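You operate a simulated robot arm through the tools that you are given. There is no shell and no other tool.

Carry out the task below with a simulated robot arm. There is one attempt and no reset: what you move stays moved.

JOB
Swap the yellow sheet in the sheet squarer for the white one and square it up.
Fine: yellow into the green tray; slide the squarer back against the wall before pushing the fence up.
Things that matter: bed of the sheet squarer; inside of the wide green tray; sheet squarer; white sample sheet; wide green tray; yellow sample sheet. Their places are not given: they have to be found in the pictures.

It is judged by the outcome, as a careful person would: the job done as asked, and still so three seconds after it is handed in. It fails if anything else is knocked over, pushed out of place, dropped, spilled or broken. Flat cloth is picked up by pressing the open fingertips on it (5 to 10 N) and closing them slowly along it; thin cloth reads only 2 to 8 mm in the jaws.

ROBOT AND FRAMES
A 7-joint arm with a three-finger gripper, fixed in place. Base frame: the origin is on the floor under the middle of its stand, x ahead of it, y to its left, z up; the work surface is at about z = 0.74. Readings come in m, degrees, newtons and seconds.
It reaches about 1.342 m from its shoulder. Its first joint turns from -166.0 to 166.0 degrees. Payload 2.69 kg.
The TCP is the grasp point between the finger pads, 0.03 m short of the fingertips. In the tool frame z runs along the fingers and y along their closing line. The gripper opens to 0.128 m; its body begins 0.117 m behind the TCP.
Orientation is that of the tool frame in the base frame, as [roll, pitch, yaw] about the fixed x, y, z axes, in that order (R = Rz(yaw) Ry(pitch) Rx(roll)). With the fingers straight down and closing along the base's y, the tool's x points along the base's -x, its y along +y and its z along -z.

CONTROLS
- The arm moves only by the tool jog_arm. Its argument "steps" is a list that holds one entry, the list of rows, each a list of 7 numbers: the turn, a rotation vector about the tool's x, y, z in units of 4 degrees (1.0 is 4 degrees), then the shift along the tool's x, y, z in units of 40 mm (1.0 is 40 mm), then the finger opening in m, from 0 to 0.128. In form: [[[rx, ry, rz, dx, dy, dz, claw], ...]]. A call has 1 to 20 rows; each row shifts and turns the commanded pose from where the row before left it, along the tool's axes as they then stand. A call with a number of a shift or a turn outside -1 to 1 is refused whole. Each row takes 0.2 s and may step no farther than 0.05 m and 8.6 degrees from the row before; otherwise, or with a gripper value out of range, the whole call is refused. Where a pose cannot be reached the arm comes as near as it can. A force on the tool above 40 N (or 10 N above the force at the start of the call, whichever is more), or a blocked arm, ends the call early, and 0.2 s more pass. Each finger travels about 0.127 m/s and halts on what it meets, pressing with about 38 N; the grip force reading is that of the motor and also rises with nothing between the fingers. The clock runs only during rows and for 0.2 s after the last one: add rows that do not move to give the fingers time. The reply holds the time, the measured pose of the TCP, the force on the tool along the base axes, the opening and the grip force, in the units named above and with some noise, with the torque about the TCP (base axes, N m) and any sound that the robot's microphone picked up.
- Cameras (640 x 400 px; columns grow to the right, rows downward): "scene" is fixed at [0.4023, 0.6528, 1.4933]; the picture's right is [-0.67, -0.74, 0.00], its down [-0.59, 0.53, -0.61] and it looks along [0.45, -0.41, -0.80] (base axes); focal length 296 px, centre (320, 200). "wrist" rides on the gripper at [0.058, 0.054, -0.131] in the tool frame; the picture's right is [-0.68, 0.74, 0.00], its down [-0.62, -0.57, -0.55] and it looks along [-0.40, -0.37, 0.84] (tool axes); focal length 234 px, centre (320, 200).
- snapshot(camera): a new picture of that camera. The clock stands still meanwhile.
- raise_lower(by): moves the trunk up (or, below 0, down) by that many m; the arm rides with it, the base frame stays. It gives what a move gives, with no picture.
- probe_pixels(camera, pixels): there is no depth. For up to 12 entries [column, row, z] of the newest picture of that camera ("zoom" is the newest enlarged one), the place [x, y] in the base frame at which the ray of that pixel passes the height z, good to about 0.002 m, but the place of the scene camera against the robot may be out by one fixed shift of up to 0.018 m in any direction. The clock stands still meanwhile.
- inspect(camera, box): a new picture of the part [left, top, right, bottom] of that camera's present view, enlarged. The clock stands still meanwhile.
- close_job(): hands the job in; it is judged then, once.

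Leave the gripper open and the arm clear of the work at the hand-in unless told otherwise.

The tools are called as a command line: name --argument value ..., lists and objects as JSON in quotes. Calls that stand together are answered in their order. jog_arm: Moves the arm, as the interface text tells. Its arguments: {"type":"object","properties":{"steps":{"type":"array","items":{"type":"array","items":{"type":"array","items":{"type":"number"}}}}},"required":["steps"]} The other tools are called the same way: raise_lower (by) moves the trunk up or down; snapshot (camera) takes a picture; probe_pixels (camera, pixels) gives the place at which the rays of pixels pass given heights; inspect (camera, box) takes an enlarged picture of a part of a camera's view; close_job () hands the job in.

At the start:

```text
clock: 0.0
tool_pos: [0.6974, -0.037, 1.0052]
ee_rot: [-179.9, -0.1, -180.0]
contact_force: [-0.4, 0.2, 0.4]
wrist_torque: [0.0, 0.01, -0.01]
width: 0.128
grip_force: 0.1
trunk travel left (down, up): [-0.15, 0.2]
```

scene: 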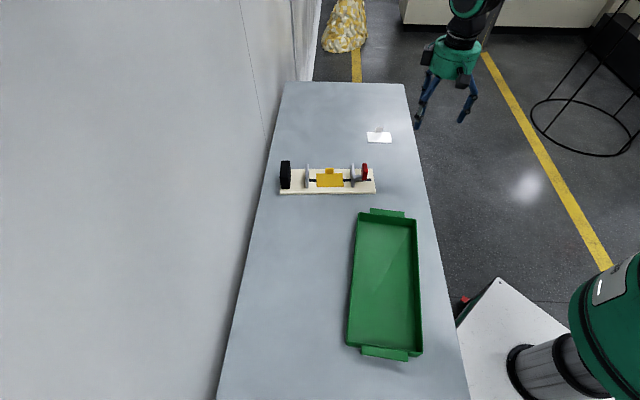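
wrist: 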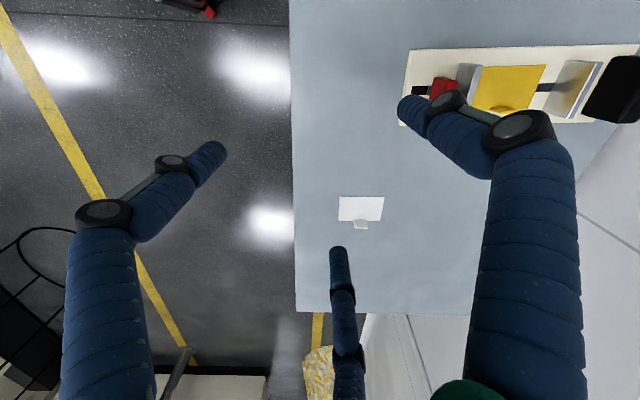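

The scene shows the squarer (a cream base with a black block, grey plates and a red knob) at about (328,180), the white sheet at (379,137), and the green tray at (385,285). I'll zoom in on each of them first.

inspect --camera "scene" --box '[260, 110, 420, 210]'

inspect --camera "wrist" --box '[380, 20, 640, 180]'

inspect --camera "wrist" --box '[300, 170, 420, 245]'

```text
4.00 times, centred on (340, 160) of scene
```

zoom: 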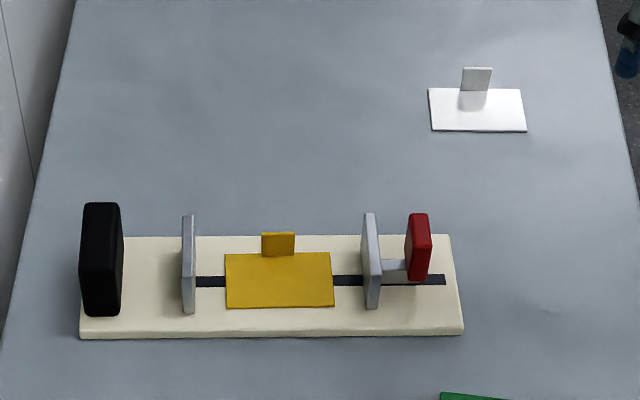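

```text
2.46 times, centred on (510, 100) of wrist
```

zoom: 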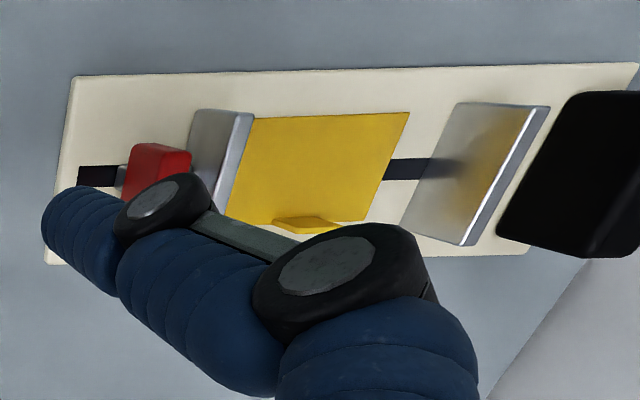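

```text
5.33 times, centred on (360, 208) of wrist
```

zoom: 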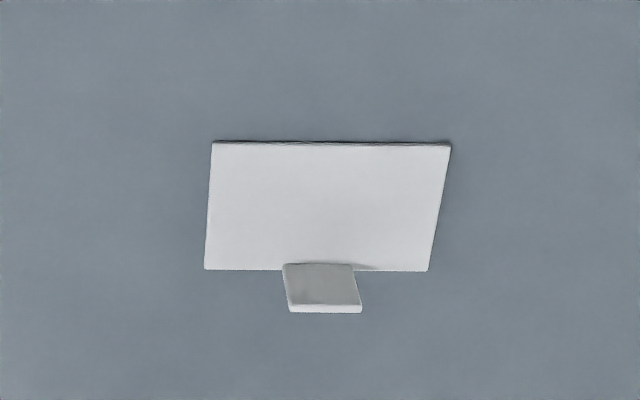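

The squarer has a black stop at its wall end, a fixed grey plate, the yellow sheet with an upright tab, and a sliding fence with a red handle. Next I'll probe the positions at table height using the full views.

snapshot --camera "scene"

probe_pixels --camera "scene" --pixels '[[285, 82, 0.74], [404, 84, 0.74], [215, 400, 0.74], [468, 400, 0.74], [250, 240, 0.74], [280, 194, 0.74], [376, 194, 0.74], [374, 169, 0.74], [367.2, 132, 0.75], [391, 132, 0.75], [391.5, 142.5, 0.75], [368, 142.5, 0.75]]'

probe_pixels --camera "scene" --pixels '[[358, 218, 0.79], [416, 219, 0.79], [347, 344, 0.79], [423, 352, 0.79], [370, 210, 0.79], [404, 211, 0.79], [408, 360, 0.79], [362, 355, 0.79], [316, 173, 0.77], [343, 173, 0.77], [343.5, 187, 0.77], [316.5, 187, 0.77]]'

snapshot --camera "wrist"

probe_pixels --camera "wrist" --pixels '[[339.6, 196.5, 0.742], [384.4, 197.2, 0.742], [380, 220.5, 0.742], [338.2, 220.5, 0.742], [353, 219.5, 0.742], [366, 219.5, 0.742], [408, 50, 0.74], [400, 126, 0.74], [638, 45, 0.76], [598, 123, 0.74], [546, 65.5, 0.765], [527, 110, 0.765]]'

```text
taken
```

scene: 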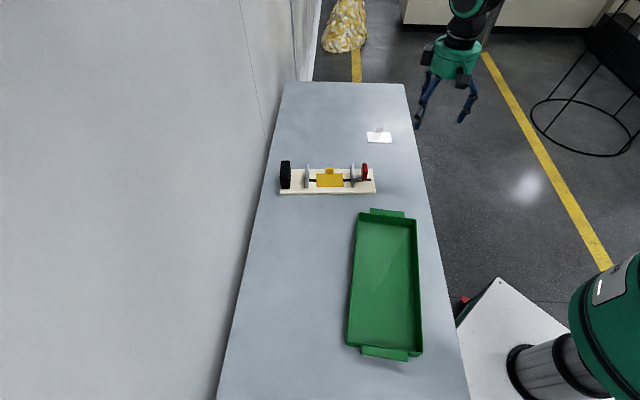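

```text
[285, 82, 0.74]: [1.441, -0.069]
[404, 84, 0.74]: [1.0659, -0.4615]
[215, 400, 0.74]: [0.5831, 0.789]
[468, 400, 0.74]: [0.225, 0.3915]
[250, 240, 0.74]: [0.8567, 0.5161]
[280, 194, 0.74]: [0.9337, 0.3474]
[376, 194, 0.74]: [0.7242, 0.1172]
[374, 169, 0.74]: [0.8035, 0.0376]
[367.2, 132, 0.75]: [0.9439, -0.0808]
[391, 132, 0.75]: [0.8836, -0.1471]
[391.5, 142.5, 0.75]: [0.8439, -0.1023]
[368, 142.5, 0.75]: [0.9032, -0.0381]
```

```text
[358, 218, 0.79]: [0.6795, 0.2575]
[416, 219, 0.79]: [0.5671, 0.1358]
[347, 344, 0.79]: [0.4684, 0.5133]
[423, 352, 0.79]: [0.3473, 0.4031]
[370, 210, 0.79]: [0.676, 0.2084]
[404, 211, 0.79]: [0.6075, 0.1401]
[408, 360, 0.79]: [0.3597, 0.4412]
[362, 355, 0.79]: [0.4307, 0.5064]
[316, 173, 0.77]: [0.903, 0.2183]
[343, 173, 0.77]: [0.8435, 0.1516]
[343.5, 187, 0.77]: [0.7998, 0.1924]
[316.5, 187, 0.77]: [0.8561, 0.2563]
```

```text
taken
```

wrist: 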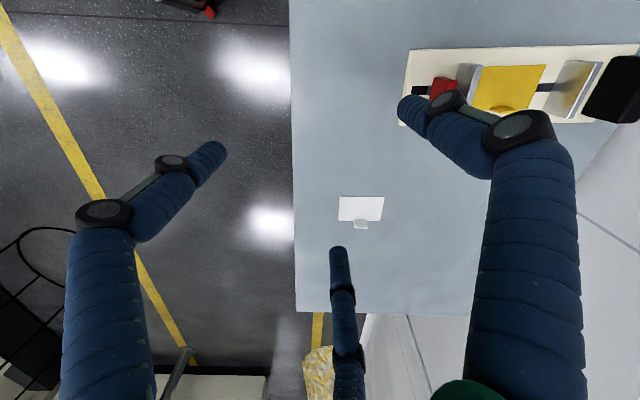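

```text
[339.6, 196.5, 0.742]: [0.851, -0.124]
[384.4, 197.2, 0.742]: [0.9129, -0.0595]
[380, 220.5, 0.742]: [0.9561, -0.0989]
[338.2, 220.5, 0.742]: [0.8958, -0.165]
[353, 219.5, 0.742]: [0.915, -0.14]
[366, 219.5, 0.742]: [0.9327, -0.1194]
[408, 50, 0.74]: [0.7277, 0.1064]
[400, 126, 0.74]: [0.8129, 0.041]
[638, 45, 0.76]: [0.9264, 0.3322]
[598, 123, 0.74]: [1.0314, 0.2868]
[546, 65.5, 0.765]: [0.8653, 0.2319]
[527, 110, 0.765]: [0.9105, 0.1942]
```

Comparing the two cameras, the table runs at about 45° to the base. The wall lies along x+y≈1.37, and the squarer's long axis (about 47°) points at it with roughly 6 cm of gap. I'll move the hand toward the squarer at a safe height and turn it about 46° so the closing line is square to the tabs, then look again.

jog_arm --steps '[[[0, 0, 0, 0, 1, 0, 0.128], [0, 0, 0, 0, 1, 0, 0.128], [0, 0, 0, 0, 1, 0, 0.128], [0, 0, 0, 0, 1, 0, 0.128], [0, 0, 0, 0, 1, 0, 0.128], [0, 0, -1, 0, 0.8, 0, 0.128], [0, 0, -1, 0, 0, 0, 0.128], [0, 0, -1, 0, 0, 0, 0.128], [0, 0, -1, 0, 0, 0, 0.128], [0, 0, -1, 0, 0, 0, 0.128], [0, 0, -1, 0, 0, 0, 0.128], [0, 0, -1, 0, 0, 0, 0.128], [0, 0, -1, 0, 0, 0, 0.128], [0, 0, -1, 0, 0, 0, 0.128], [0, 0, -1, 0, 0, 0, 0.128], [0, 0, -1, 0, 0, 0, 0.128], [0, 0, -0.5, 0, 0, 0, 0.128], [0, 0, 0, 0, 0, 0, 0.128]]]'

snapshot --camera "wrist"

snapshot --camera "scene"

```text
clock: 3.8
tool_pos: [0.6972, 0.1947, 1.0068]
ee_rot: [-180.0, 0.0, -133.8]
contact_force: [0.0, 0.0, -0.8]
wrist_torque: [0.0, 0.0, -0.01]
width: 0.128
grip_force: 0.1
trunk travel left (down, up): [-0.15, 0.2]
```

```text
taken
```

wrist: 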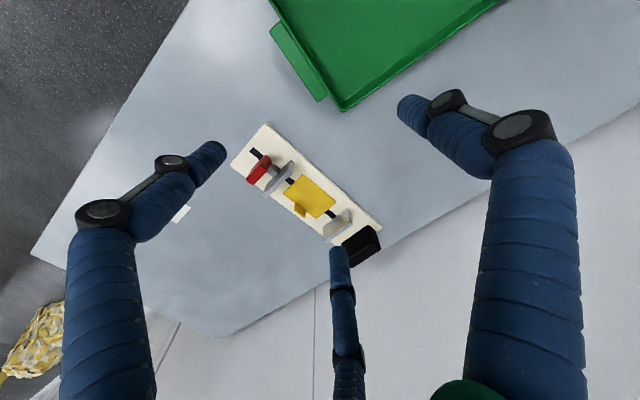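

```text
taken
```

scene: 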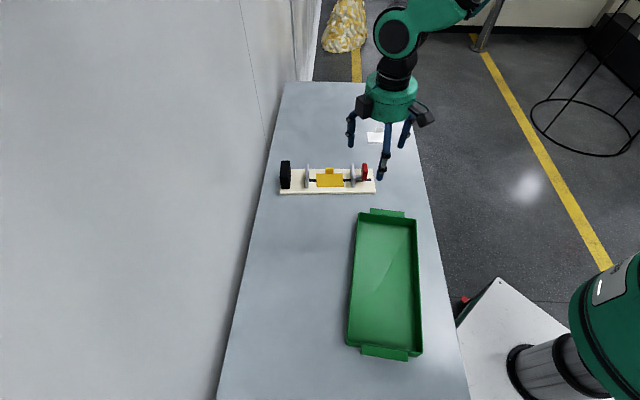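

The wrist camera now sees the whole squarer at about (305,190), with the fixed plate near the wall and the black end about a hand's width from it. I'll zoom in for precise points.

inspect --camera "wrist" --box '[222, 118, 392, 274]'

```text
2.56 times, centred on (307, 196) of wrist
```

zoom: 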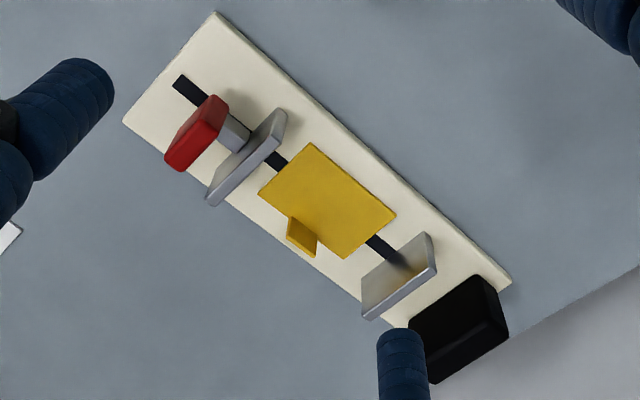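

probe_pixels --camera "zoom" --pixels '[[217, 12, 0.752], [123, 122, 0.752], [512, 281, 0.752], [311, 143, 0.756], [397, 214, 0.756], [345, 258, 0.756], [258, 193, 0.756], [289, 216, 0.756], [315, 237, 0.756], [508, 335, 0.74], [180, 80, 0.752], [285, 160, 0.752]]'

probe_pixels --camera "zoom" --pixels '[[206, 200, 0.755], [218, 207, 0.755], [272, 110, 0.8], [287, 113, 0.8], [367, 318, 0.755], [437, 270, 0.755], [428, 234, 0.8], [228, 103, 0.8], [166, 160, 0.77], [185, 170, 0.77], [638, 266, 0.74], [520, 332, 0.74]]'

```text
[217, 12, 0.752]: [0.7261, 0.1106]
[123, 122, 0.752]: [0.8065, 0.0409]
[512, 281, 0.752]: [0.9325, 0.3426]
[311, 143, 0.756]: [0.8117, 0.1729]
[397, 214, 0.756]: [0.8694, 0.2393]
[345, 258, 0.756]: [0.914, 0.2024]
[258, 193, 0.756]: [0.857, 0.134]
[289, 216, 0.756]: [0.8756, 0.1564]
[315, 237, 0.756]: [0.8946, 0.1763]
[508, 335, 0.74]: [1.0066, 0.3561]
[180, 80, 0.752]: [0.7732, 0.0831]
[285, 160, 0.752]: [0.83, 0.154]
```

```text
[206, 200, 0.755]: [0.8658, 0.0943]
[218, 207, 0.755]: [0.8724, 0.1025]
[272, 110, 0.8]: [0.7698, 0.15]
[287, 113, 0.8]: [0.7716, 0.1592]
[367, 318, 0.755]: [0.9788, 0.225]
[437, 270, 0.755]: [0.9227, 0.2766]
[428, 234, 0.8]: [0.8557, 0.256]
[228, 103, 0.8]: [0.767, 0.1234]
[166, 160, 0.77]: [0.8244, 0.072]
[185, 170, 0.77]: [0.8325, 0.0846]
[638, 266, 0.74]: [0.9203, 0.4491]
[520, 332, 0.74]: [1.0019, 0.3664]
```

The base axis comes out at about 48.3° and the yellow sheet is 89×58 mm. Its tab stands mid-way along the far edge near (0.885,0.167). I'll probe the tab top and the red handle and fence tops at several heights.

probe_pixels --camera "zoom" --pixels '[[287, 240, 0.77], [287, 240, 0.78], [287, 240, 0.79], [313, 257, 0.77], [313, 257, 0.78], [313, 257, 0.79], [206, 200, 0.8], [283, 108, 0.82], [228, 103, 0.82], [182, 172, 0.8], [437, 270, 0.8], [433, 383, 0.8]]'

inspect --camera "scene" --box '[270, 150, 390, 205]'

```text
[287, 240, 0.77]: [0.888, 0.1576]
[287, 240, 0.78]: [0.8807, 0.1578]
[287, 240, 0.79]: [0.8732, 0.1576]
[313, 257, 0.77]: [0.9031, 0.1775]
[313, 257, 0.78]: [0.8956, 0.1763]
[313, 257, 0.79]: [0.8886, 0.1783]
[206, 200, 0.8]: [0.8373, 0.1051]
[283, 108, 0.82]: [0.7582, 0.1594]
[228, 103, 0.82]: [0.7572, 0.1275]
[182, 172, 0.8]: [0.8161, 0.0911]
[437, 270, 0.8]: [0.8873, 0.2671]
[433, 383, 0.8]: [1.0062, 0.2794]
```

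```text
5.33 times, centred on (330, 178) of scene
```

zoom: 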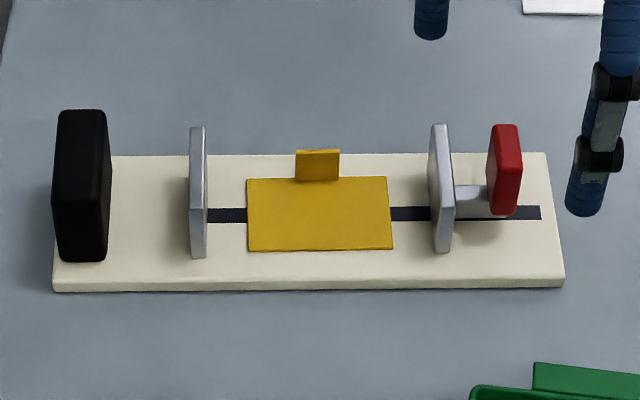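

The tab is about 28 mm wide and stands to z≈0.784. The plates stand to about z≈0.80 and are some 140 mm apart. I'll narrow the hand to 0.06 m at this safe height, trim the yaw by about 3° toward the sheet, and check the finger shape.

jog_arm --steps '[[[0, 0, -0.7, 0, 0, 0, 0.06], [0, 0, 0, 0, 0, 0, 0.06], [0, 0, 0, 0, 0, 0, 0.06], [0, 0, 0, 0, 0, 0, 0.06]]]'

snapshot --camera "wrist"

inspect --camera "scene" --box '[320, 60, 460, 190]'

```text
clock: 4.8
tool_pos: [0.6968, 0.1941, 1.0062]
ee_rot: [-180.0, 0.1, -131.2]
contact_force: [-0.3, -0.2, 0.9]
wrist_torque: [-0.02, 0.01, 0.0]
width: 0.06
grip_force: 0.0
trunk travel left (down, up): [-0.15, 0.2]
```

```text
taken
```

wrist: 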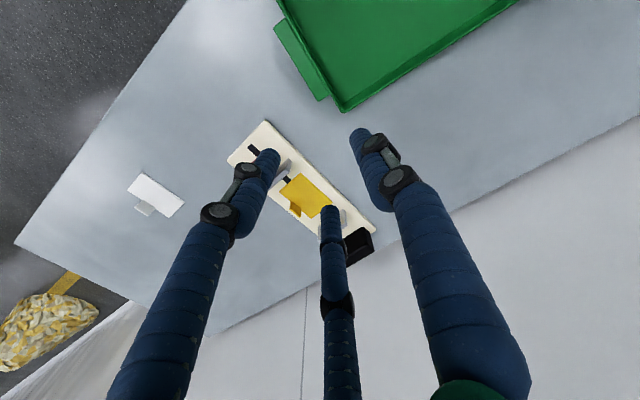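

```text
3.08 times, centred on (390, 125) of scene
```

zoom: 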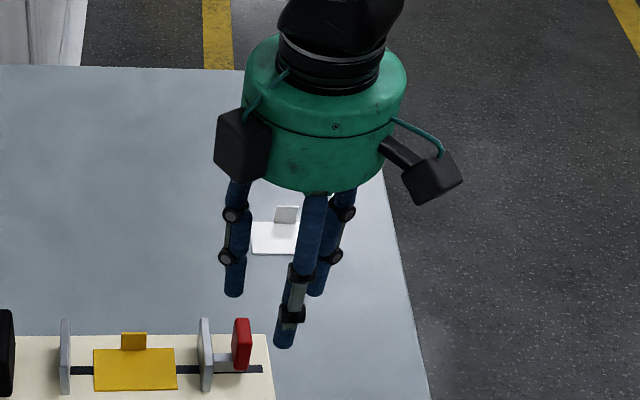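

The three fingers sit 120° apart with pads at about 30 mm radius. I'll move over the yellow tab at (0.886,0.167), come down to z≈0.90, and look again.

jog_arm --steps '[[[0, 0, 0, -0.521, -0.8, 0, 0.06], [0, 0, 0, -0.521, -0.8, 0, 0.06], [0, 0, 0, -0.521, -0.8, 0, 0.06], [0, 0, 0, -0.521, -0.8, 0, 0.06], [0, 0, 0, -0.521, -0.8, 0, 0.06], [0, 0, 0, 0, 0, 0.9, 0.06], [0, 0, 0, 0, 0, 0.9, 0.06], [0, 0, 0, 0, 0, 0.85, 0.06], [0, 0, 0, 0, 0, 0, 0.06]]]'

snapshot --camera "wrist"

inspect --camera "scene" --box '[270, 90, 400, 205]'

```text
clock: 6.8
tool_pos: [0.8862, 0.1675, 0.9015]
ee_rot: [179.9, 0.0, -131.2]
contact_force: [1.1, 0.7, -0.8]
wrist_torque: [-0.04, 0.04, 0.03]
width: 0.0599
grip_force: 0.1
trunk travel left (down, up): [-0.15, 0.2]
```

```text
taken
```

wrist: 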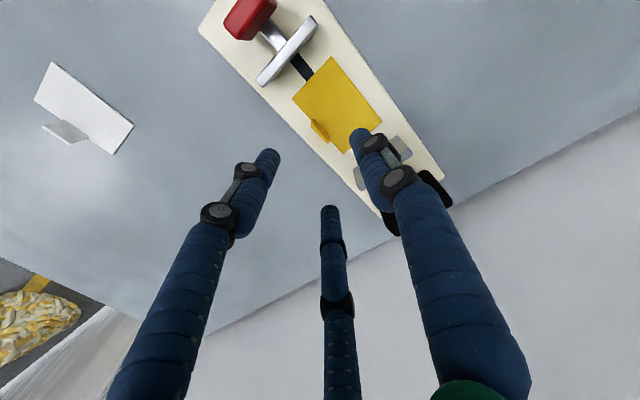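

```text
3.48 times, centred on (335, 148) of scene
```

zoom: 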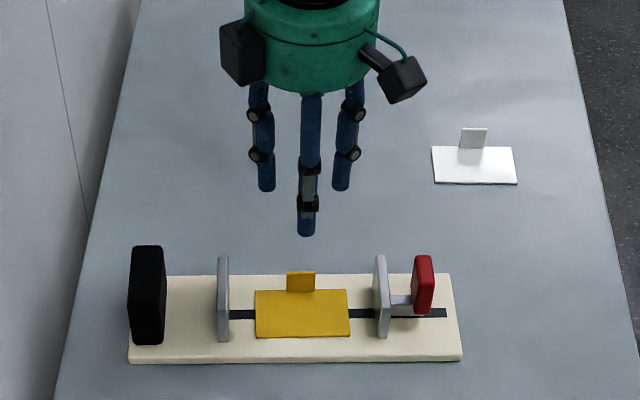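

By projection, the tool axis at tab height should land near pixel (319.5,131), and the tab is at about (320,130). I'll zoom in to confirm.

inspect --camera "wrist" --box '[260, 50, 404, 190]'

```text
2.86 times, centred on (332, 120) of wrist
```

zoom: 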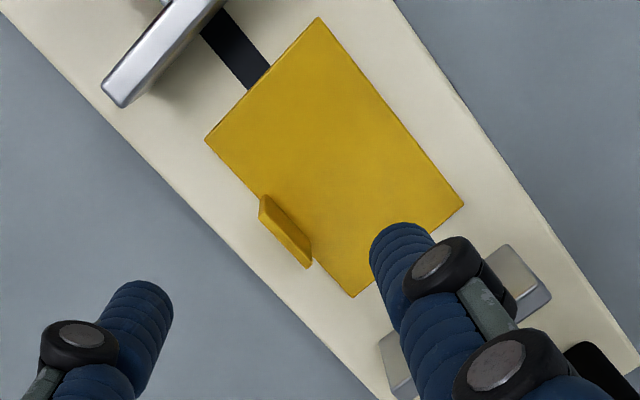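

probe_pixels --camera "zoom" --pixels '[[205, 140, 0.755], [356, 298, 0.755], [318, 17, 0.755], [464, 204, 0.755], [267, 195, 0.755], [313, 243, 0.755], [260, 219, 0.784], [306, 268, 0.784], [264, 195, 0.784], [312, 262, 0.784], [205, 140, 0.752], [356, 298, 0.752]]'

```text
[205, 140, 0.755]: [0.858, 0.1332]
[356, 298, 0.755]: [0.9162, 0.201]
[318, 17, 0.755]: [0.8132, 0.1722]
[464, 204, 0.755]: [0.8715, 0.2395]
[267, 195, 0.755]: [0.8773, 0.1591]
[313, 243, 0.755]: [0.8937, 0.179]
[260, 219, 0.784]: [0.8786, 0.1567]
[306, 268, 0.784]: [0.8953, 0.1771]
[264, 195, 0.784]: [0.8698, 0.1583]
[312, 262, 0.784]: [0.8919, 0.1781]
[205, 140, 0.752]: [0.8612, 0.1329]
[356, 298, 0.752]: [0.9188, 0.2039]
```

The sheet's far edge runs at 49.4° and the tab centre is at about (0.886,0.1675), directly below the TCP. I'll descend with the fingers straddling the tab, slowing down near the sheet.

jog_arm --steps '[[[0, 0, 0, 0, 0, 0.8, 0.06], [0, 0, 0, 0, 0, 0.8, 0.06], [0, 0, 0, 0, 0, 0.6, 0.06], [0, 0, 0, 0, 0, 0.3, 0.06], [0, 0, 0, 0, 0, 0.2, 0.06], [0, 0, 0, 0, 0, 0, 0.06]]]'

inspect --camera "scene" --box '[280, 120, 390, 200]'

inspect --camera "wrist" --box '[230, 110, 410, 240]'

```text
clock: 8.2
tool_pos: [0.8863, 0.1672, 0.7937]
ee_rot: [-180.0, 0.0, -131.1]
contact_force: [0.2, -0.1, -0.1]
wrist_torque: [-0.03, 0.0, -0.02]
width: 0.0598
grip_force: 0.0
trunk travel left (down, up): [-0.15, 0.2]
```

```text
5.00 times, centred on (335, 160) of scene
```

zoom: 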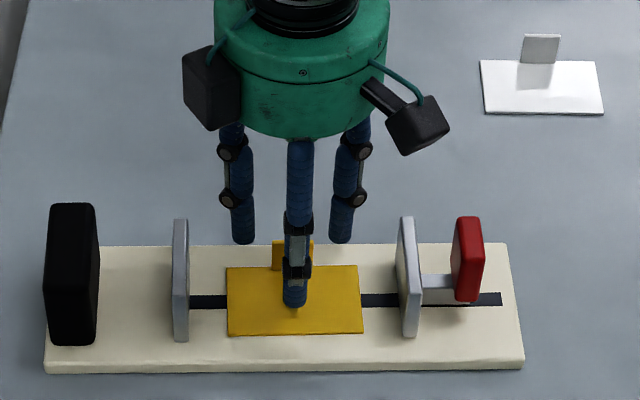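

```text
3.08 times, centred on (320, 175) of wrist
```

zoom: 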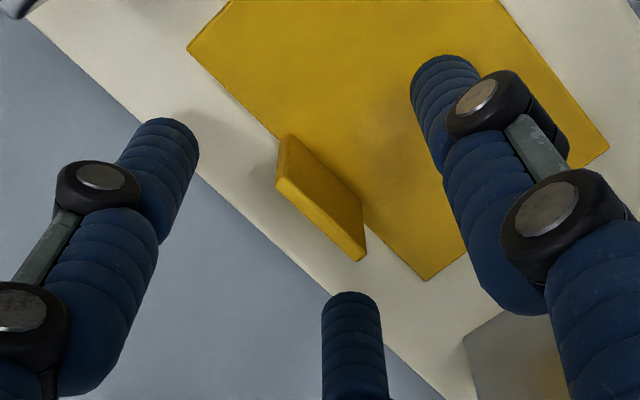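

The fingers straddle the tab cleanly with nothing touching. I'll go down 4 mm more and close slowly on the tab.

jog_arm --steps '[[[0, 0, 0, 0, 0, 0.1, 0.06], [0, 0, 0, 0, 0, 0, 0.045], [0, 0, 0, 0, 0, 0, 0.035], [0, 0, 0, 0, 0, 0, 0.028], [0, 0, 0, 0, 0, 0, 0.022], [0, 0, 0, 0, 0, 0, 0.016], [0, 0, 0, 0, 0, 0, 0.01], [0, 0, 0, 0, 0, 0, 0.005], [0, 0, 0, 0, 0, 0, 0.0], [0, 0, 0, 0, 0, 0, 0.0], [0, 0, 0, 0, 0, 0, 0.0]]]'

inspect --camera "scene" --box '[280, 120, 390, 200]'

inspect --camera "wrist" --box '[230, 110, 410, 240]'

```text
clock: 10.6
tool_pos: [0.8865, 0.1671, 0.7883]
ee_rot: [-180.0, 0.0, -131.2]
contact_force: [0.3, 0.0, 0.0]
wrist_torque: [-0.03, 0.01, 0.02]
width: 0.0074
grip_force: 35.1
trunk travel left (down, up): [-0.15, 0.2]
```

```text
5.00 times, centred on (335, 160) of scene
```

zoom: 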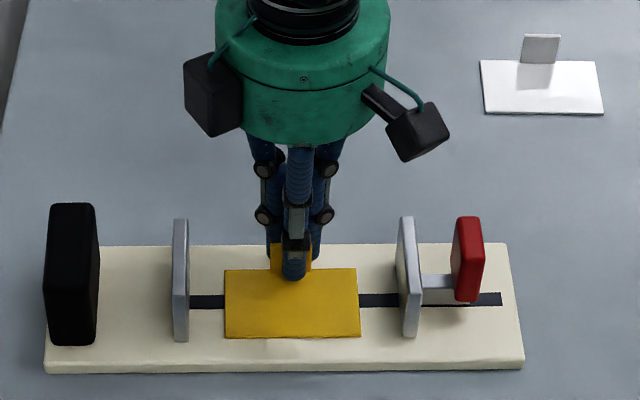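

```text
3.08 times, centred on (320, 175) of wrist
```

zoom: 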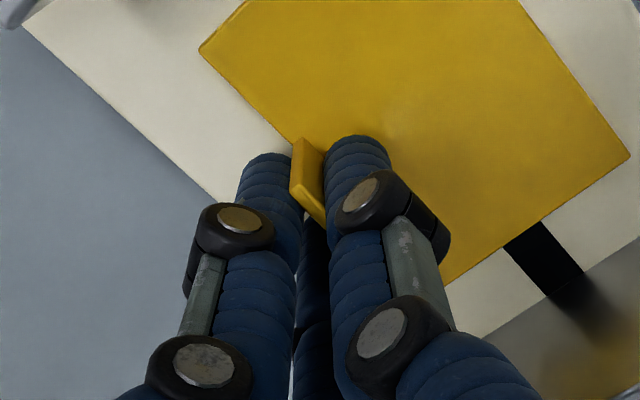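

The tab is held (width 7.4 mm, grip 35 N). I'll lift it straight up slowly and check that the sheet comes with it.

jog_arm --steps '[[[0, 0, 0, 0, 0, -0.3, 0.0], [0, 0, 0, 0, 0, -0.5, 0.0], [0, 0, 0, 0, 0, -0.6, 0.0], [0, 0, 0, 0, 0, -0.8, 0.0], [0, 0, 0, 0, 0, -0.8, 0.0], [0, 0, 0, 0, 0, 0, 0.0]]]'

snapshot --camera "scene"

snapshot --camera "wrist"

```text
clock: 12.0
tool_pos: [0.8851, 0.1691, 0.9062]
ee_rot: [-179.9, 0.0, -131.2]
contact_force: [0.3, 0.0, -0.1]
wrist_torque: [0.01, -0.04, 0.0]
width: 0.0072
grip_force: 34.7
trunk travel left (down, up): [-0.15, 0.2]
```

```text
taken
```

scene: 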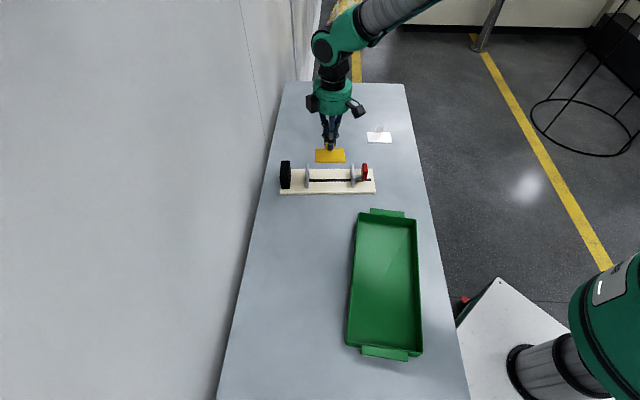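

```text
taken
```

wrist: 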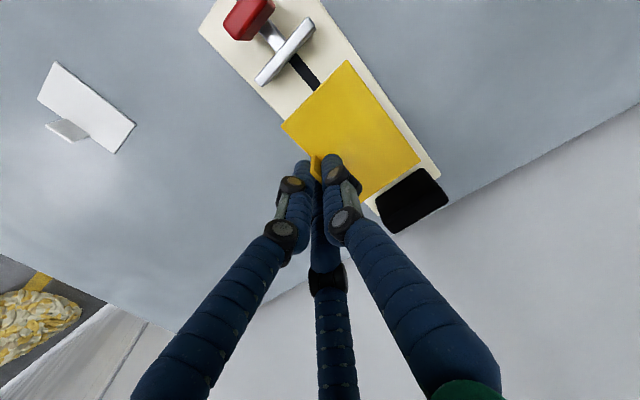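

The sheet is held clear and level, with the squarer undisturbed. I'll carry it across at this height to above the tray, aiming the TCP at about (0.541,0.300), and check there.

jog_arm --steps '[[[0, 0, 0, 0.15, 0.4, 0, 0.0], [0, 0, 0, 0.267, 0.719, 0, 0.0], [0, 0, 0, 0.267, 0.719, 0, 0.0], [0, 0, 0, 0.267, 0.719, 0, 0.0], [0, 0, 0, 0.267, 0.719, 0, 0.0], [0, 0, 0, 0.267, 0.719, 0, 0.0], [0, 0, 0, 0.267, 0.719, 0, 0.0], [0, 0, 0, 0.267, 0.719, 0, 0.0], [0, 0, 0, 0.267, 0.719, 0, 0.0], [0, 0, 0, 0.267, 0.719, 0, 0.0], [0, 0, 0, 0.267, 0.719, 0, 0.0], [0, 0, 0, 0.267, 0.719, 0, 0.0], [0, 0, 0, 0.12, 0.32, 0, 0.0], [0, 0, 0, 0, 0, 0, 0.0]]]'

snapshot --camera "scene"

snapshot --camera "wrist"

```text
clock: 15.0
tool_pos: [0.5417, 0.301, 0.9089]
ee_rot: [179.9, 0.0, -131.2]
contact_force: [-0.2, 0.2, 0.5]
wrist_torque: [-0.01, -0.04, -0.01]
width: 0.0072
grip_force: 34.9
trunk travel left (down, up): [-0.15, 0.2]
```

```text
taken
```

scene: 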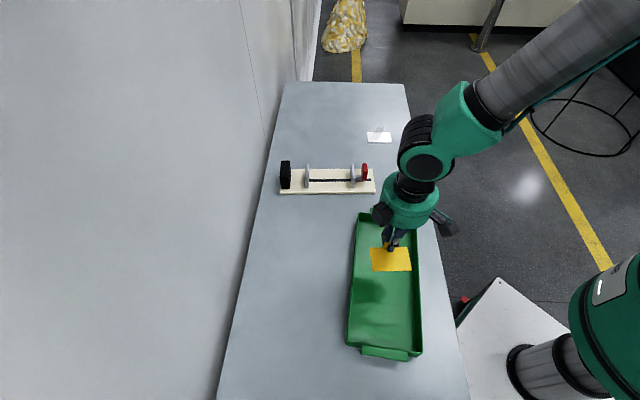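

```text
taken
```

wrist: 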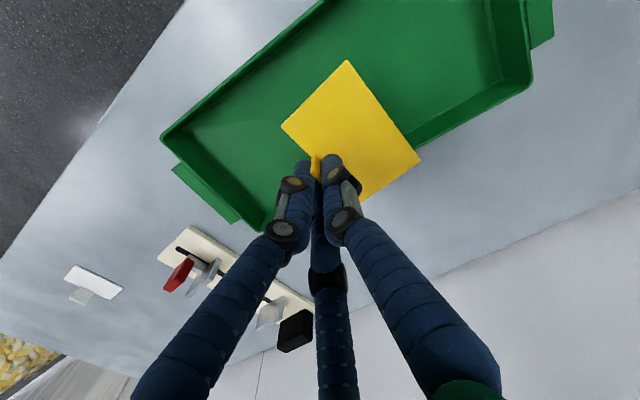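

inspect --camera "wrist" --box '[140, 0, 560, 260]'

probe_pixels --camera "wrist" --pixels '[[163, 135, 0.78], [262, 229, 0.78], [532, 84, 0.78], [163, 135, 0.77], [262, 229, 0.77], [532, 84, 0.77], [200, 127, 0.745], [265, 200, 0.745], [502, 80, 0.745], [486, 10, 0.745]]'

```text
1.52 times, centred on (350, 130) of wrist
```

zoom: 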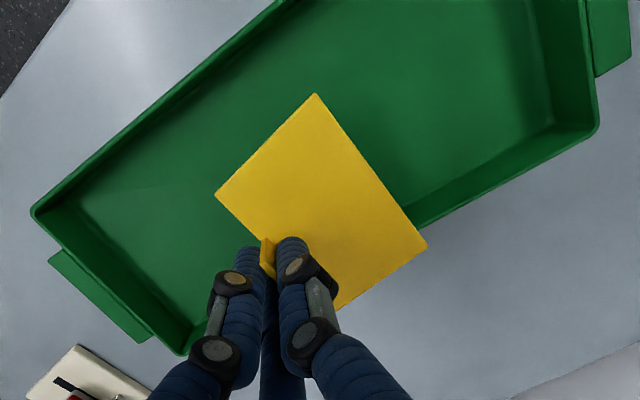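

```text
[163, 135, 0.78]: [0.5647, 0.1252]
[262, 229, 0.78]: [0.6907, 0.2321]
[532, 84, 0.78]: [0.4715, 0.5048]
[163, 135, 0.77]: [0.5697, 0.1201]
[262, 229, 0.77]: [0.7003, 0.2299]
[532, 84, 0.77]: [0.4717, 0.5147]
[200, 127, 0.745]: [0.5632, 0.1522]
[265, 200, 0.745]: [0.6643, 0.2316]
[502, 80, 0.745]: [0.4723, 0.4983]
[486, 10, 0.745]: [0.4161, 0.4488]
```

The tray centre is at about (0.518,0.315) and the sheet hangs right above it. I'll lower it to the tray floor, slowing down at the end.

jog_arm --steps '[[[0, 0, 0, 0, 0, 0.6, 0.0], [0, 0, 0, 0, 0, 0.8, 0.0], [0, 0, 0, 0, 0, 0.8, 0.0], [0, 0, 0, 0, 0, 0.5, 0.0], [0, 0, 0, 0, 0, 0.25, 0.0], [0, 0, 0, 0, 0, 0.1, 0.0], [0, 0, 0, 0, 0, 0, 0.0]]]'

inspect --camera "scene" --box '[330, 190, 470, 370]'

```text
clock: 16.6
tool_pos: [0.5411, 0.2971, 0.7847]
ee_rot: [-179.9, 0.0, -131.2]
contact_force: [1.0, 0.1, 0.5]
wrist_torque: [0.01, -0.01, 0.0]
width: 0.0072
grip_force: 35.2
trunk travel left (down, up): [-0.15, 0.2]
```

```text
2.22 times, centred on (400, 280) of scene
```

zoom: 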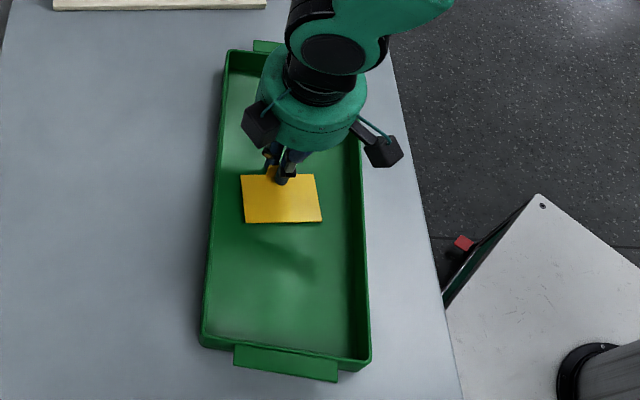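

No contact yet. I'll keep going down in 2 mm steps until a small upward force shows.

jog_arm --steps '[[[0, 0, 0, 0, 0, 0.05, 0.0], [0, 0, 0, 0, 0, 0.05, 0.0], [0, 0, 0, 0, 0, 0, 0.0]]]'

```text
clock: 17.4
tool_pos: [0.5418, 0.2972, 0.7811]
ee_rot: [-180.0, 0.1, -131.2]
contact_force: [0.8, -0.5, -0.6]
wrist_torque: [0.01, -0.01, 0.0]
width: 0.0071
grip_force: 35.2
trunk travel left (down, up): [-0.15, 0.2]
```

jog_arm --steps '[[[0, 0, 0, 0, 0, 0.05, 0.0], [0, 0, 0, 0, 0, 0.04, 0.0], [0, 0, 0, 0, 0, 0, 0.0]]]'

```text
clock: 18.2
tool_pos: [0.54, 0.2985, 0.7793]
ee_rot: [180.0, 0.1, -131.2]
contact_force: [1.2, -1.1, 15.8]
wrist_torque: [-0.12, 0.2, 0.02]
width: 0.0071
grip_force: 35.1
trunk travel left (down, up): [-0.15, 0.2]
```

Contact: 15.8 N upward at z=0.779, so the sheet is on the tray floor. I'll ease off 1 mm, open the fingers slowly and rise.

jog_arm --steps '[[[0, 0, 0, 0, 0, -0.025, 0.0], [0, 0, 0, 0, 0, 0, 0.01], [0, 0, 0, 0, 0, 0, 0.02], [0, 0, 0, 0, 0, 0, 0.035], [0, 0, 0, 0, 0, 0, 0.05], [0, 0, 0, 0, 0, 0, 0.06], [0, 0, 0, 0, 0, 0, 0.06]]]'

snapshot --camera "wrist"

inspect --camera "scene" --box '[330, 190, 470, 370]'

```text
clock: 19.8
tool_pos: [0.5414, 0.2991, 0.779]
ee_rot: [180.0, 0.0, -131.2]
contact_force: [0.8, -0.5, -0.4]
wrist_torque: [0.0, -0.01, -0.02]
width: 0.0599
grip_force: 0.0
trunk travel left (down, up): [-0.15, 0.2]
```

```text
taken
```

wrist: 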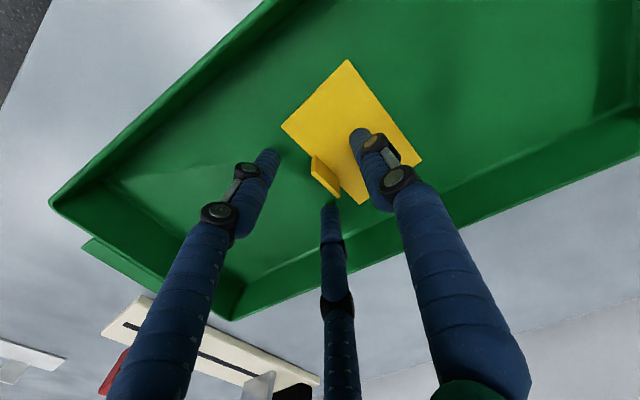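

```text
2.22 times, centred on (400, 280) of scene
```

zoom: 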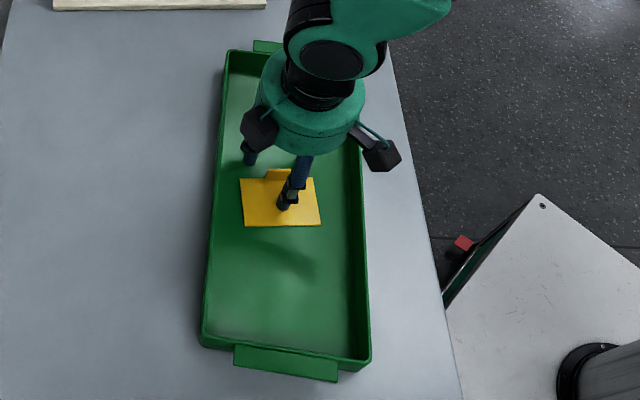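

The yellow sheet is released and lies flat in the tray. I'll rise straight up, then travel to above the white sheet's tab near (0.924,-0.131).

jog_arm --steps '[[[0, 0, 0, 0, 0, -0.9, 0.06], [0, 0, 0, 0, 0, -1, 0.06], [0, 0, 0, 0, 0, -1, 0.06], [0, 0, 0, 0, 0, -0.9, 0.06], [0, 0, 0, 0.111, -0.893, 0, 0.06], [0, 0, 0, 0.111, -0.893, 0, 0.06], [0, 0, 0, 0.111, -0.893, 0, 0.06], [0, 0, 0, 0.111, -0.893, 0, 0.06], [0, 0, 0, 0.111, -0.893, 0, 0.06], [0, 0, 0, 0.111, -0.893, 0, 0.06], [0, 0, 0, 0.111, -0.893, 0, 0.06], [0, 0, 0, 0.111, -0.893, 0, 0.06], [0, 0, 0, 0.111, -0.893, 0, 0.06], [0, 0, 0, 0.111, -0.893, 0, 0.06], [0, 0, 0, 0.111, -0.893, 0, 0.06], [0, 0, 0, 0.111, -0.893, 0, 0.06], [0, 0, 0, 0.111, -0.893, 0, 0.06], [0, 0, 0, 0.111, -0.893, 0, 0.06], [0, 0, 0, 0.111, -0.893, 0, 0.06], [0, 0, 0, 0.111, -0.893, 0, 0.06]]]'

snapshot --camera "wrist"

snapshot --camera "scene"

inspect --camera "wrist" --box '[240, 40, 400, 180]'

```text
clock: 24.0
tool_pos: [0.9235, -0.1289, 0.9286]
ee_rot: [180.0, 0.0, -131.2]
contact_force: [0.7, 0.6, -0.5]
wrist_torque: [-0.03, -0.01, -0.01]
width: 0.0598
grip_force: 0.0
trunk travel left (down, up): [-0.15, 0.2]
```

```text
taken
```

wrist: 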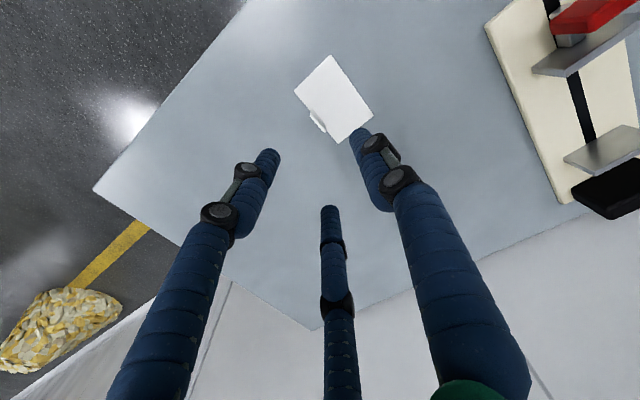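

```text
taken
```

scene: 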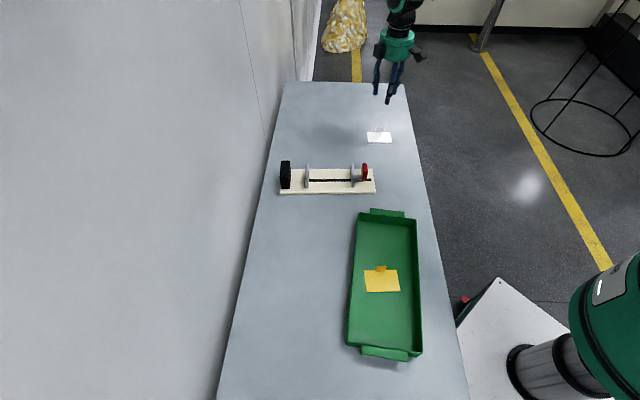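

```text
2.86 times, centred on (320, 110) of wrist
```

zoom: 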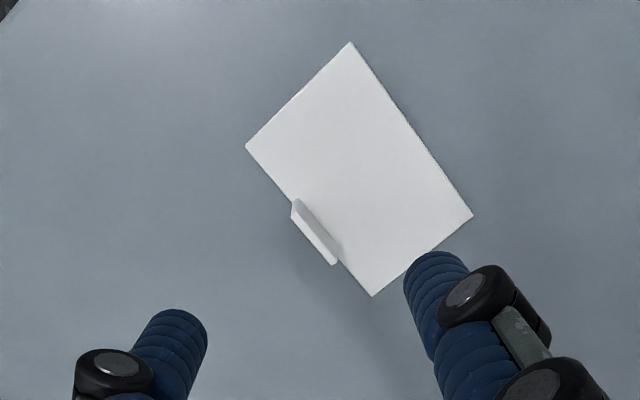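

probe_pixels --camera "zoom" --pixels '[[246, 146, 0.744], [373, 296, 0.744], [350, 42, 0.744], [474, 215, 0.744], [298, 200, 0.744], [342, 255, 0.744], [292, 219, 0.772], [336, 265, 0.772], [298, 199, 0.772], [341, 262, 0.772]]'

```text
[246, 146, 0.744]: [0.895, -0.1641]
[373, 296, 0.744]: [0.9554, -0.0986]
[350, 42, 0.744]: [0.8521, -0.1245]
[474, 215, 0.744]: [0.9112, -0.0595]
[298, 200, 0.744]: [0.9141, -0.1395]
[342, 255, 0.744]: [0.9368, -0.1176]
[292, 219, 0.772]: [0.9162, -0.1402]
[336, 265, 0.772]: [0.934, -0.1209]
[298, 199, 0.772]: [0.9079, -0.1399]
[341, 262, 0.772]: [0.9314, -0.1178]
```

White sheet: centre about (0.903,-0.112), axis 47.5°, tab centre about (0.9245,-0.1303). I'll trim the hand by 1.2° and 2 mm and descend around the tab.

jog_arm --steps '[[[0, 0, 0.3, 0.01, -0.04, 0, 0.06], [0, 0, 0, 0, 0, 0.9, 0.06], [0, 0, 0, 0, 0, 0.9, 0.06], [0, 0, 0, 0, 0, 0.8, 0.06], [0, 0, 0, 0, 0, 0.6, 0.06], [0, 0, 0, 0, 0, 0.3, 0.06], [0, 0, 0, 0, 0, 0.15, 0.06], [0, 0, 0, 0, 0, 0, 0.06]]]'

inspect --camera "wrist" --box '[230, 110, 410, 240]'

inspect --camera "scene" --box '[330, 80, 430, 160]'

```text
clock: 25.8
tool_pos: [0.923, -0.1297, 0.7863]
ee_rot: [-180.0, 0.0, -132.4]
contact_force: [-0.5, 0.1, -0.2]
wrist_torque: [0.02, -0.02, -0.01]
width: 0.0604
grip_force: 0.0
trunk travel left (down, up): [-0.15, 0.2]
```

```text
3.08 times, centred on (320, 175) of wrist
```

zoom: 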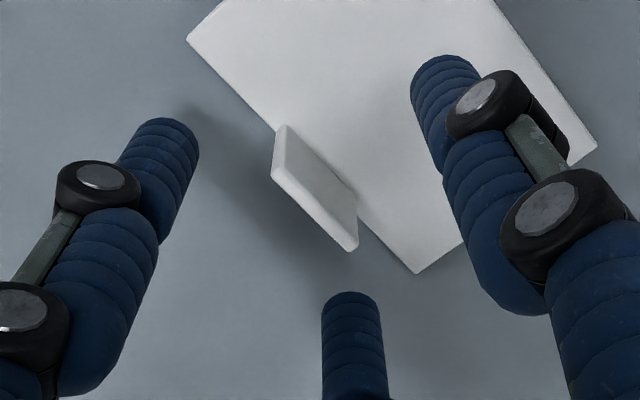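

```text
5.00 times, centred on (380, 120) of scene
```

zoom: 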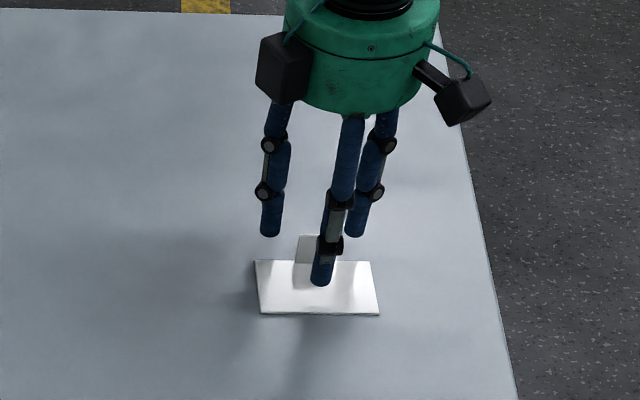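

The straddle looks the same as it did for the yellow tab. I'll go 8 mm lower and close slowly.

jog_arm --steps '[[[0, 0, 0, 0, 0, 0.12, 0.06], [0, 0, 0, 0, 0, 0.09, 0.06], [0, 0, 0, 0, 0, 0, 0.045], [0, 0, 0, 0, 0, 0, 0.035], [0, 0, 0, 0, 0, 0, 0.028], [0, 0, 0, 0, 0, 0, 0.022], [0, 0, 0, 0, 0, 0, 0.016], [0, 0, 0, 0, 0, 0, 0.01], [0, 0, 0, 0, 0, 0, 0.005], [0, 0, 0, 0, 0, 0, 0.0], [0, 0, 0, 0, 0, 0, 0.0], [0, 0, 0, 0, 0, 0, 0.0]]]'

inspect --camera "wrist" --box '[230, 110, 410, 240]'

```text
clock: 28.4
tool_pos: [0.924, -0.131, 0.7772]
ee_rot: [-179.9, 0.0, -132.3]
contact_force: [-0.4, 0.4, 0.5]
wrist_torque: [0.01, 0.0, 0.01]
width: 0.0072
grip_force: 35.4
trunk travel left (down, up): [-0.15, 0.2]
```

```text
3.08 times, centred on (320, 175) of wrist
```

zoom: 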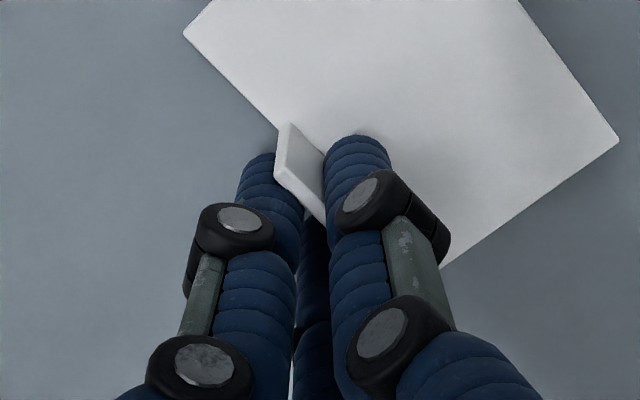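

Held (width 7.2 mm, grip 35 N). I'll lift straight up to about z=0.90 and check how the sheet sits in the hand.

jog_arm --steps '[[[0, 0, 0, 0, 0, -0.3, 0.0], [0, 0, 0, 0, 0, -0.5, 0.0], [0, 0, 0, 0, 0, -0.7, 0.0], [0, 0, 0, 0, 0, -0.8, 0.0], [0, 0, 0, 0, 0, -0.8, 0.0], [0, 0, 0, 0, 0, -0.2, 0.0], [0, 0, 0, 0, 0, 0, 0.0]]]'

snapshot --camera "wrist"

snapshot --camera "scene"

inspect --camera "wrist" --box '[250, 30, 450, 230]'

```text
clock: 30.0
tool_pos: [0.924, -0.1288, 0.9088]
ee_rot: [-180.0, 0.0, -132.4]
contact_force: [-0.2, 0.1, 0.3]
wrist_torque: [-0.03, -0.01, 0.0]
width: 0.0074
grip_force: 35.7
trunk travel left (down, up): [-0.15, 0.2]
```

```text
taken
```

wrist: 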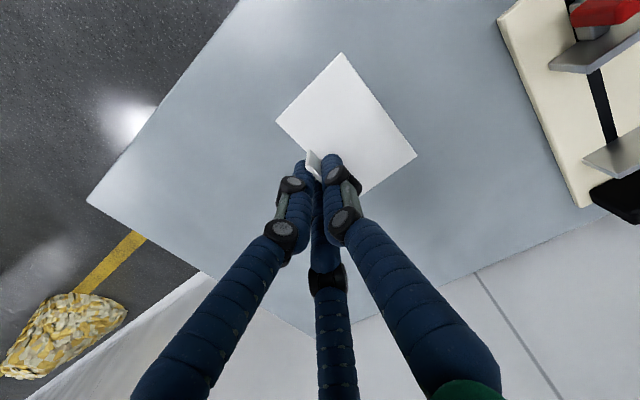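

```text
taken
```

scene: 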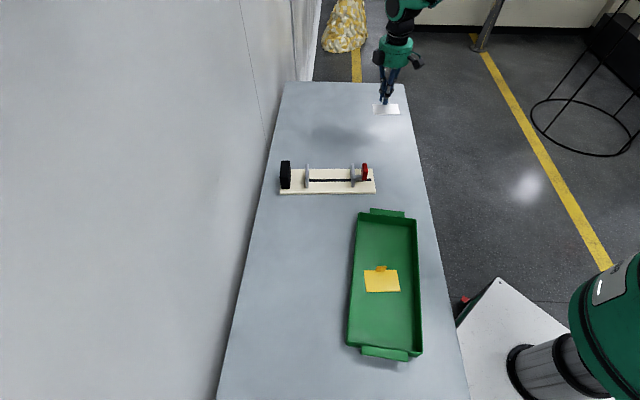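

```text
2.00 times, centred on (350, 130) of wrist
```

zoom: 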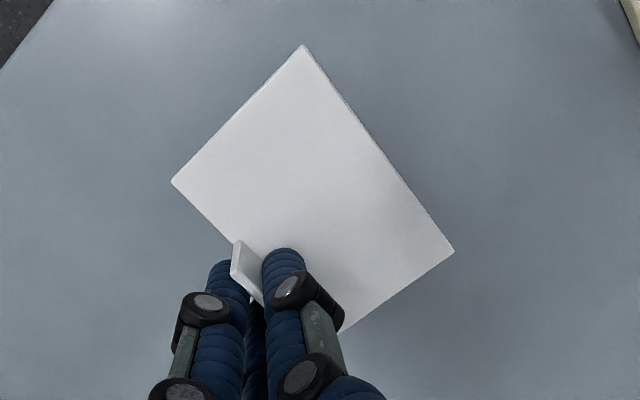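

probe_pixels --camera "zoom" --pixels '[[172, 182, 0.8757], [303, 45, 0.8757], [454, 251, 0.8757]]'

```text
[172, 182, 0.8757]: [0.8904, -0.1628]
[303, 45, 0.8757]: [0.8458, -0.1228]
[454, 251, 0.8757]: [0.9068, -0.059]
```

The sheet hangs level, with its centre at about tool (4, 31) mm. The target is sheet centre (0.8647,0.1865) at 48.5°, where the yellow one lay on the slot's mid-line. That puts the TCP at about (0.891,0.169), so I'll carry it there at this height with a +1.2° turn.

jog_arm --steps '[[[0, 0, -0.3, 0, 0, 0, 0.0], [0, 0, 0, -0.3, 0.33, 0, 0.0], [0, 0, 0, -0.561, 0.614, 0, 0.0], [0, 0, 0, -0.561, 0.614, 0, 0.0], [0, 0, 0, -0.561, 0.614, 0, 0.0], [0, 0, 0, -0.561, 0.614, 0, 0.0], [0, 0, 0, -0.561, 0.614, 0, 0.0], [0, 0, 0, -0.561, 0.614, 0, 0.0], [0, 0, 0, -0.561, 0.614, 0, 0.0], [0, 0, 0, -0.561, 0.614, 0, 0.0], [0, 0, 0, -0.26, 0.29, 0, 0.0], [0, 0, 0, 0, 0, 0, 0.0], [0, 0, 0, 0, 0, 0, 0.0]]]'

snapshot --camera "wrist"

inspect --camera "wrist" --box '[200, 0, 480, 230]'

inspect --camera "scene" --box '[270, 100, 390, 205]'

```text
clock: 32.8
tool_pos: [0.8912, 0.1677, 0.9075]
ee_rot: [180.0, 0.0, -131.2]
contact_force: [-0.5, -0.3, 0.0]
wrist_torque: [0.02, -0.02, 0.01]
width: 0.0069
grip_force: 35.1
trunk travel left (down, up): [-0.15, 0.2]
```

```text
taken
```

wrist: 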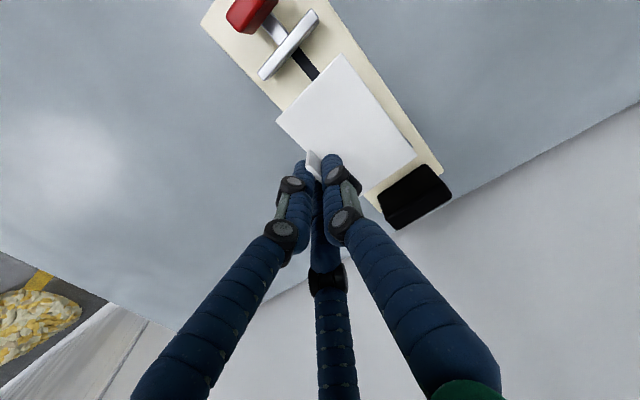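

```text
1.74 times, centred on (340, 115) of wrist
```

zoom: 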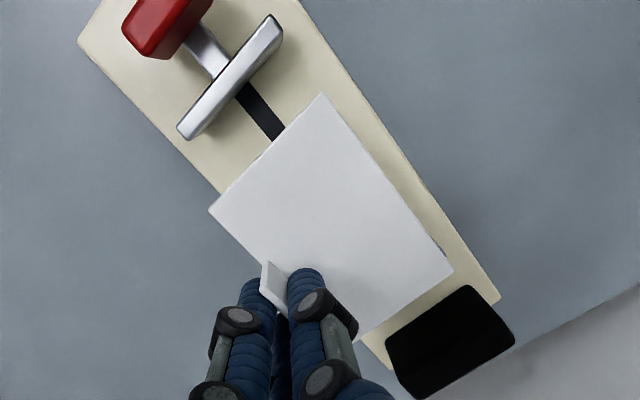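

```text
3.81 times, centred on (330, 152) of scene
```

zoom: 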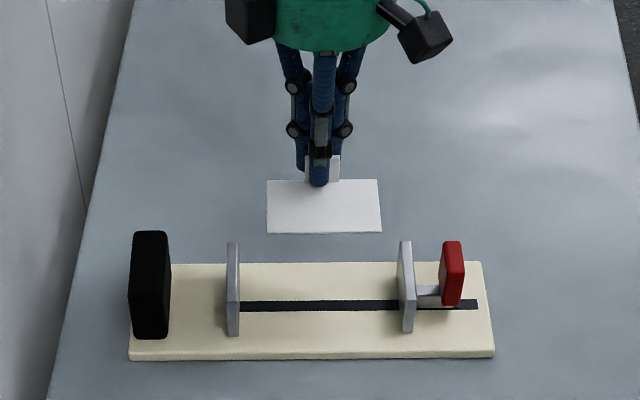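

probe_pixels --camera "zoom" --pixels '[[209, 210, 0.8745], [323, 93, 0.8745], [452, 270, 0.8745], [283, 33, 0.795], [196, 138, 0.795], [268, 14, 0.795], [177, 126, 0.795], [500, 297, 0.752], [103, 0, 0.752], [515, 320, 0.81], [407, 398, 0.81], [388, 345, 0.81]]'

```text
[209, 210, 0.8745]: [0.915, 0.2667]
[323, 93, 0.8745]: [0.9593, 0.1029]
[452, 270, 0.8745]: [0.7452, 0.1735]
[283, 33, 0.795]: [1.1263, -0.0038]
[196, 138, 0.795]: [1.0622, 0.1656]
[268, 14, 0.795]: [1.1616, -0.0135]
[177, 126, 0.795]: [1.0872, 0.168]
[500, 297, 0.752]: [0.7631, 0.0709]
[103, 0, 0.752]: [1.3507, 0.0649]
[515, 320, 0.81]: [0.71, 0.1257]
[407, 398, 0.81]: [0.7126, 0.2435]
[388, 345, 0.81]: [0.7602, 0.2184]
```

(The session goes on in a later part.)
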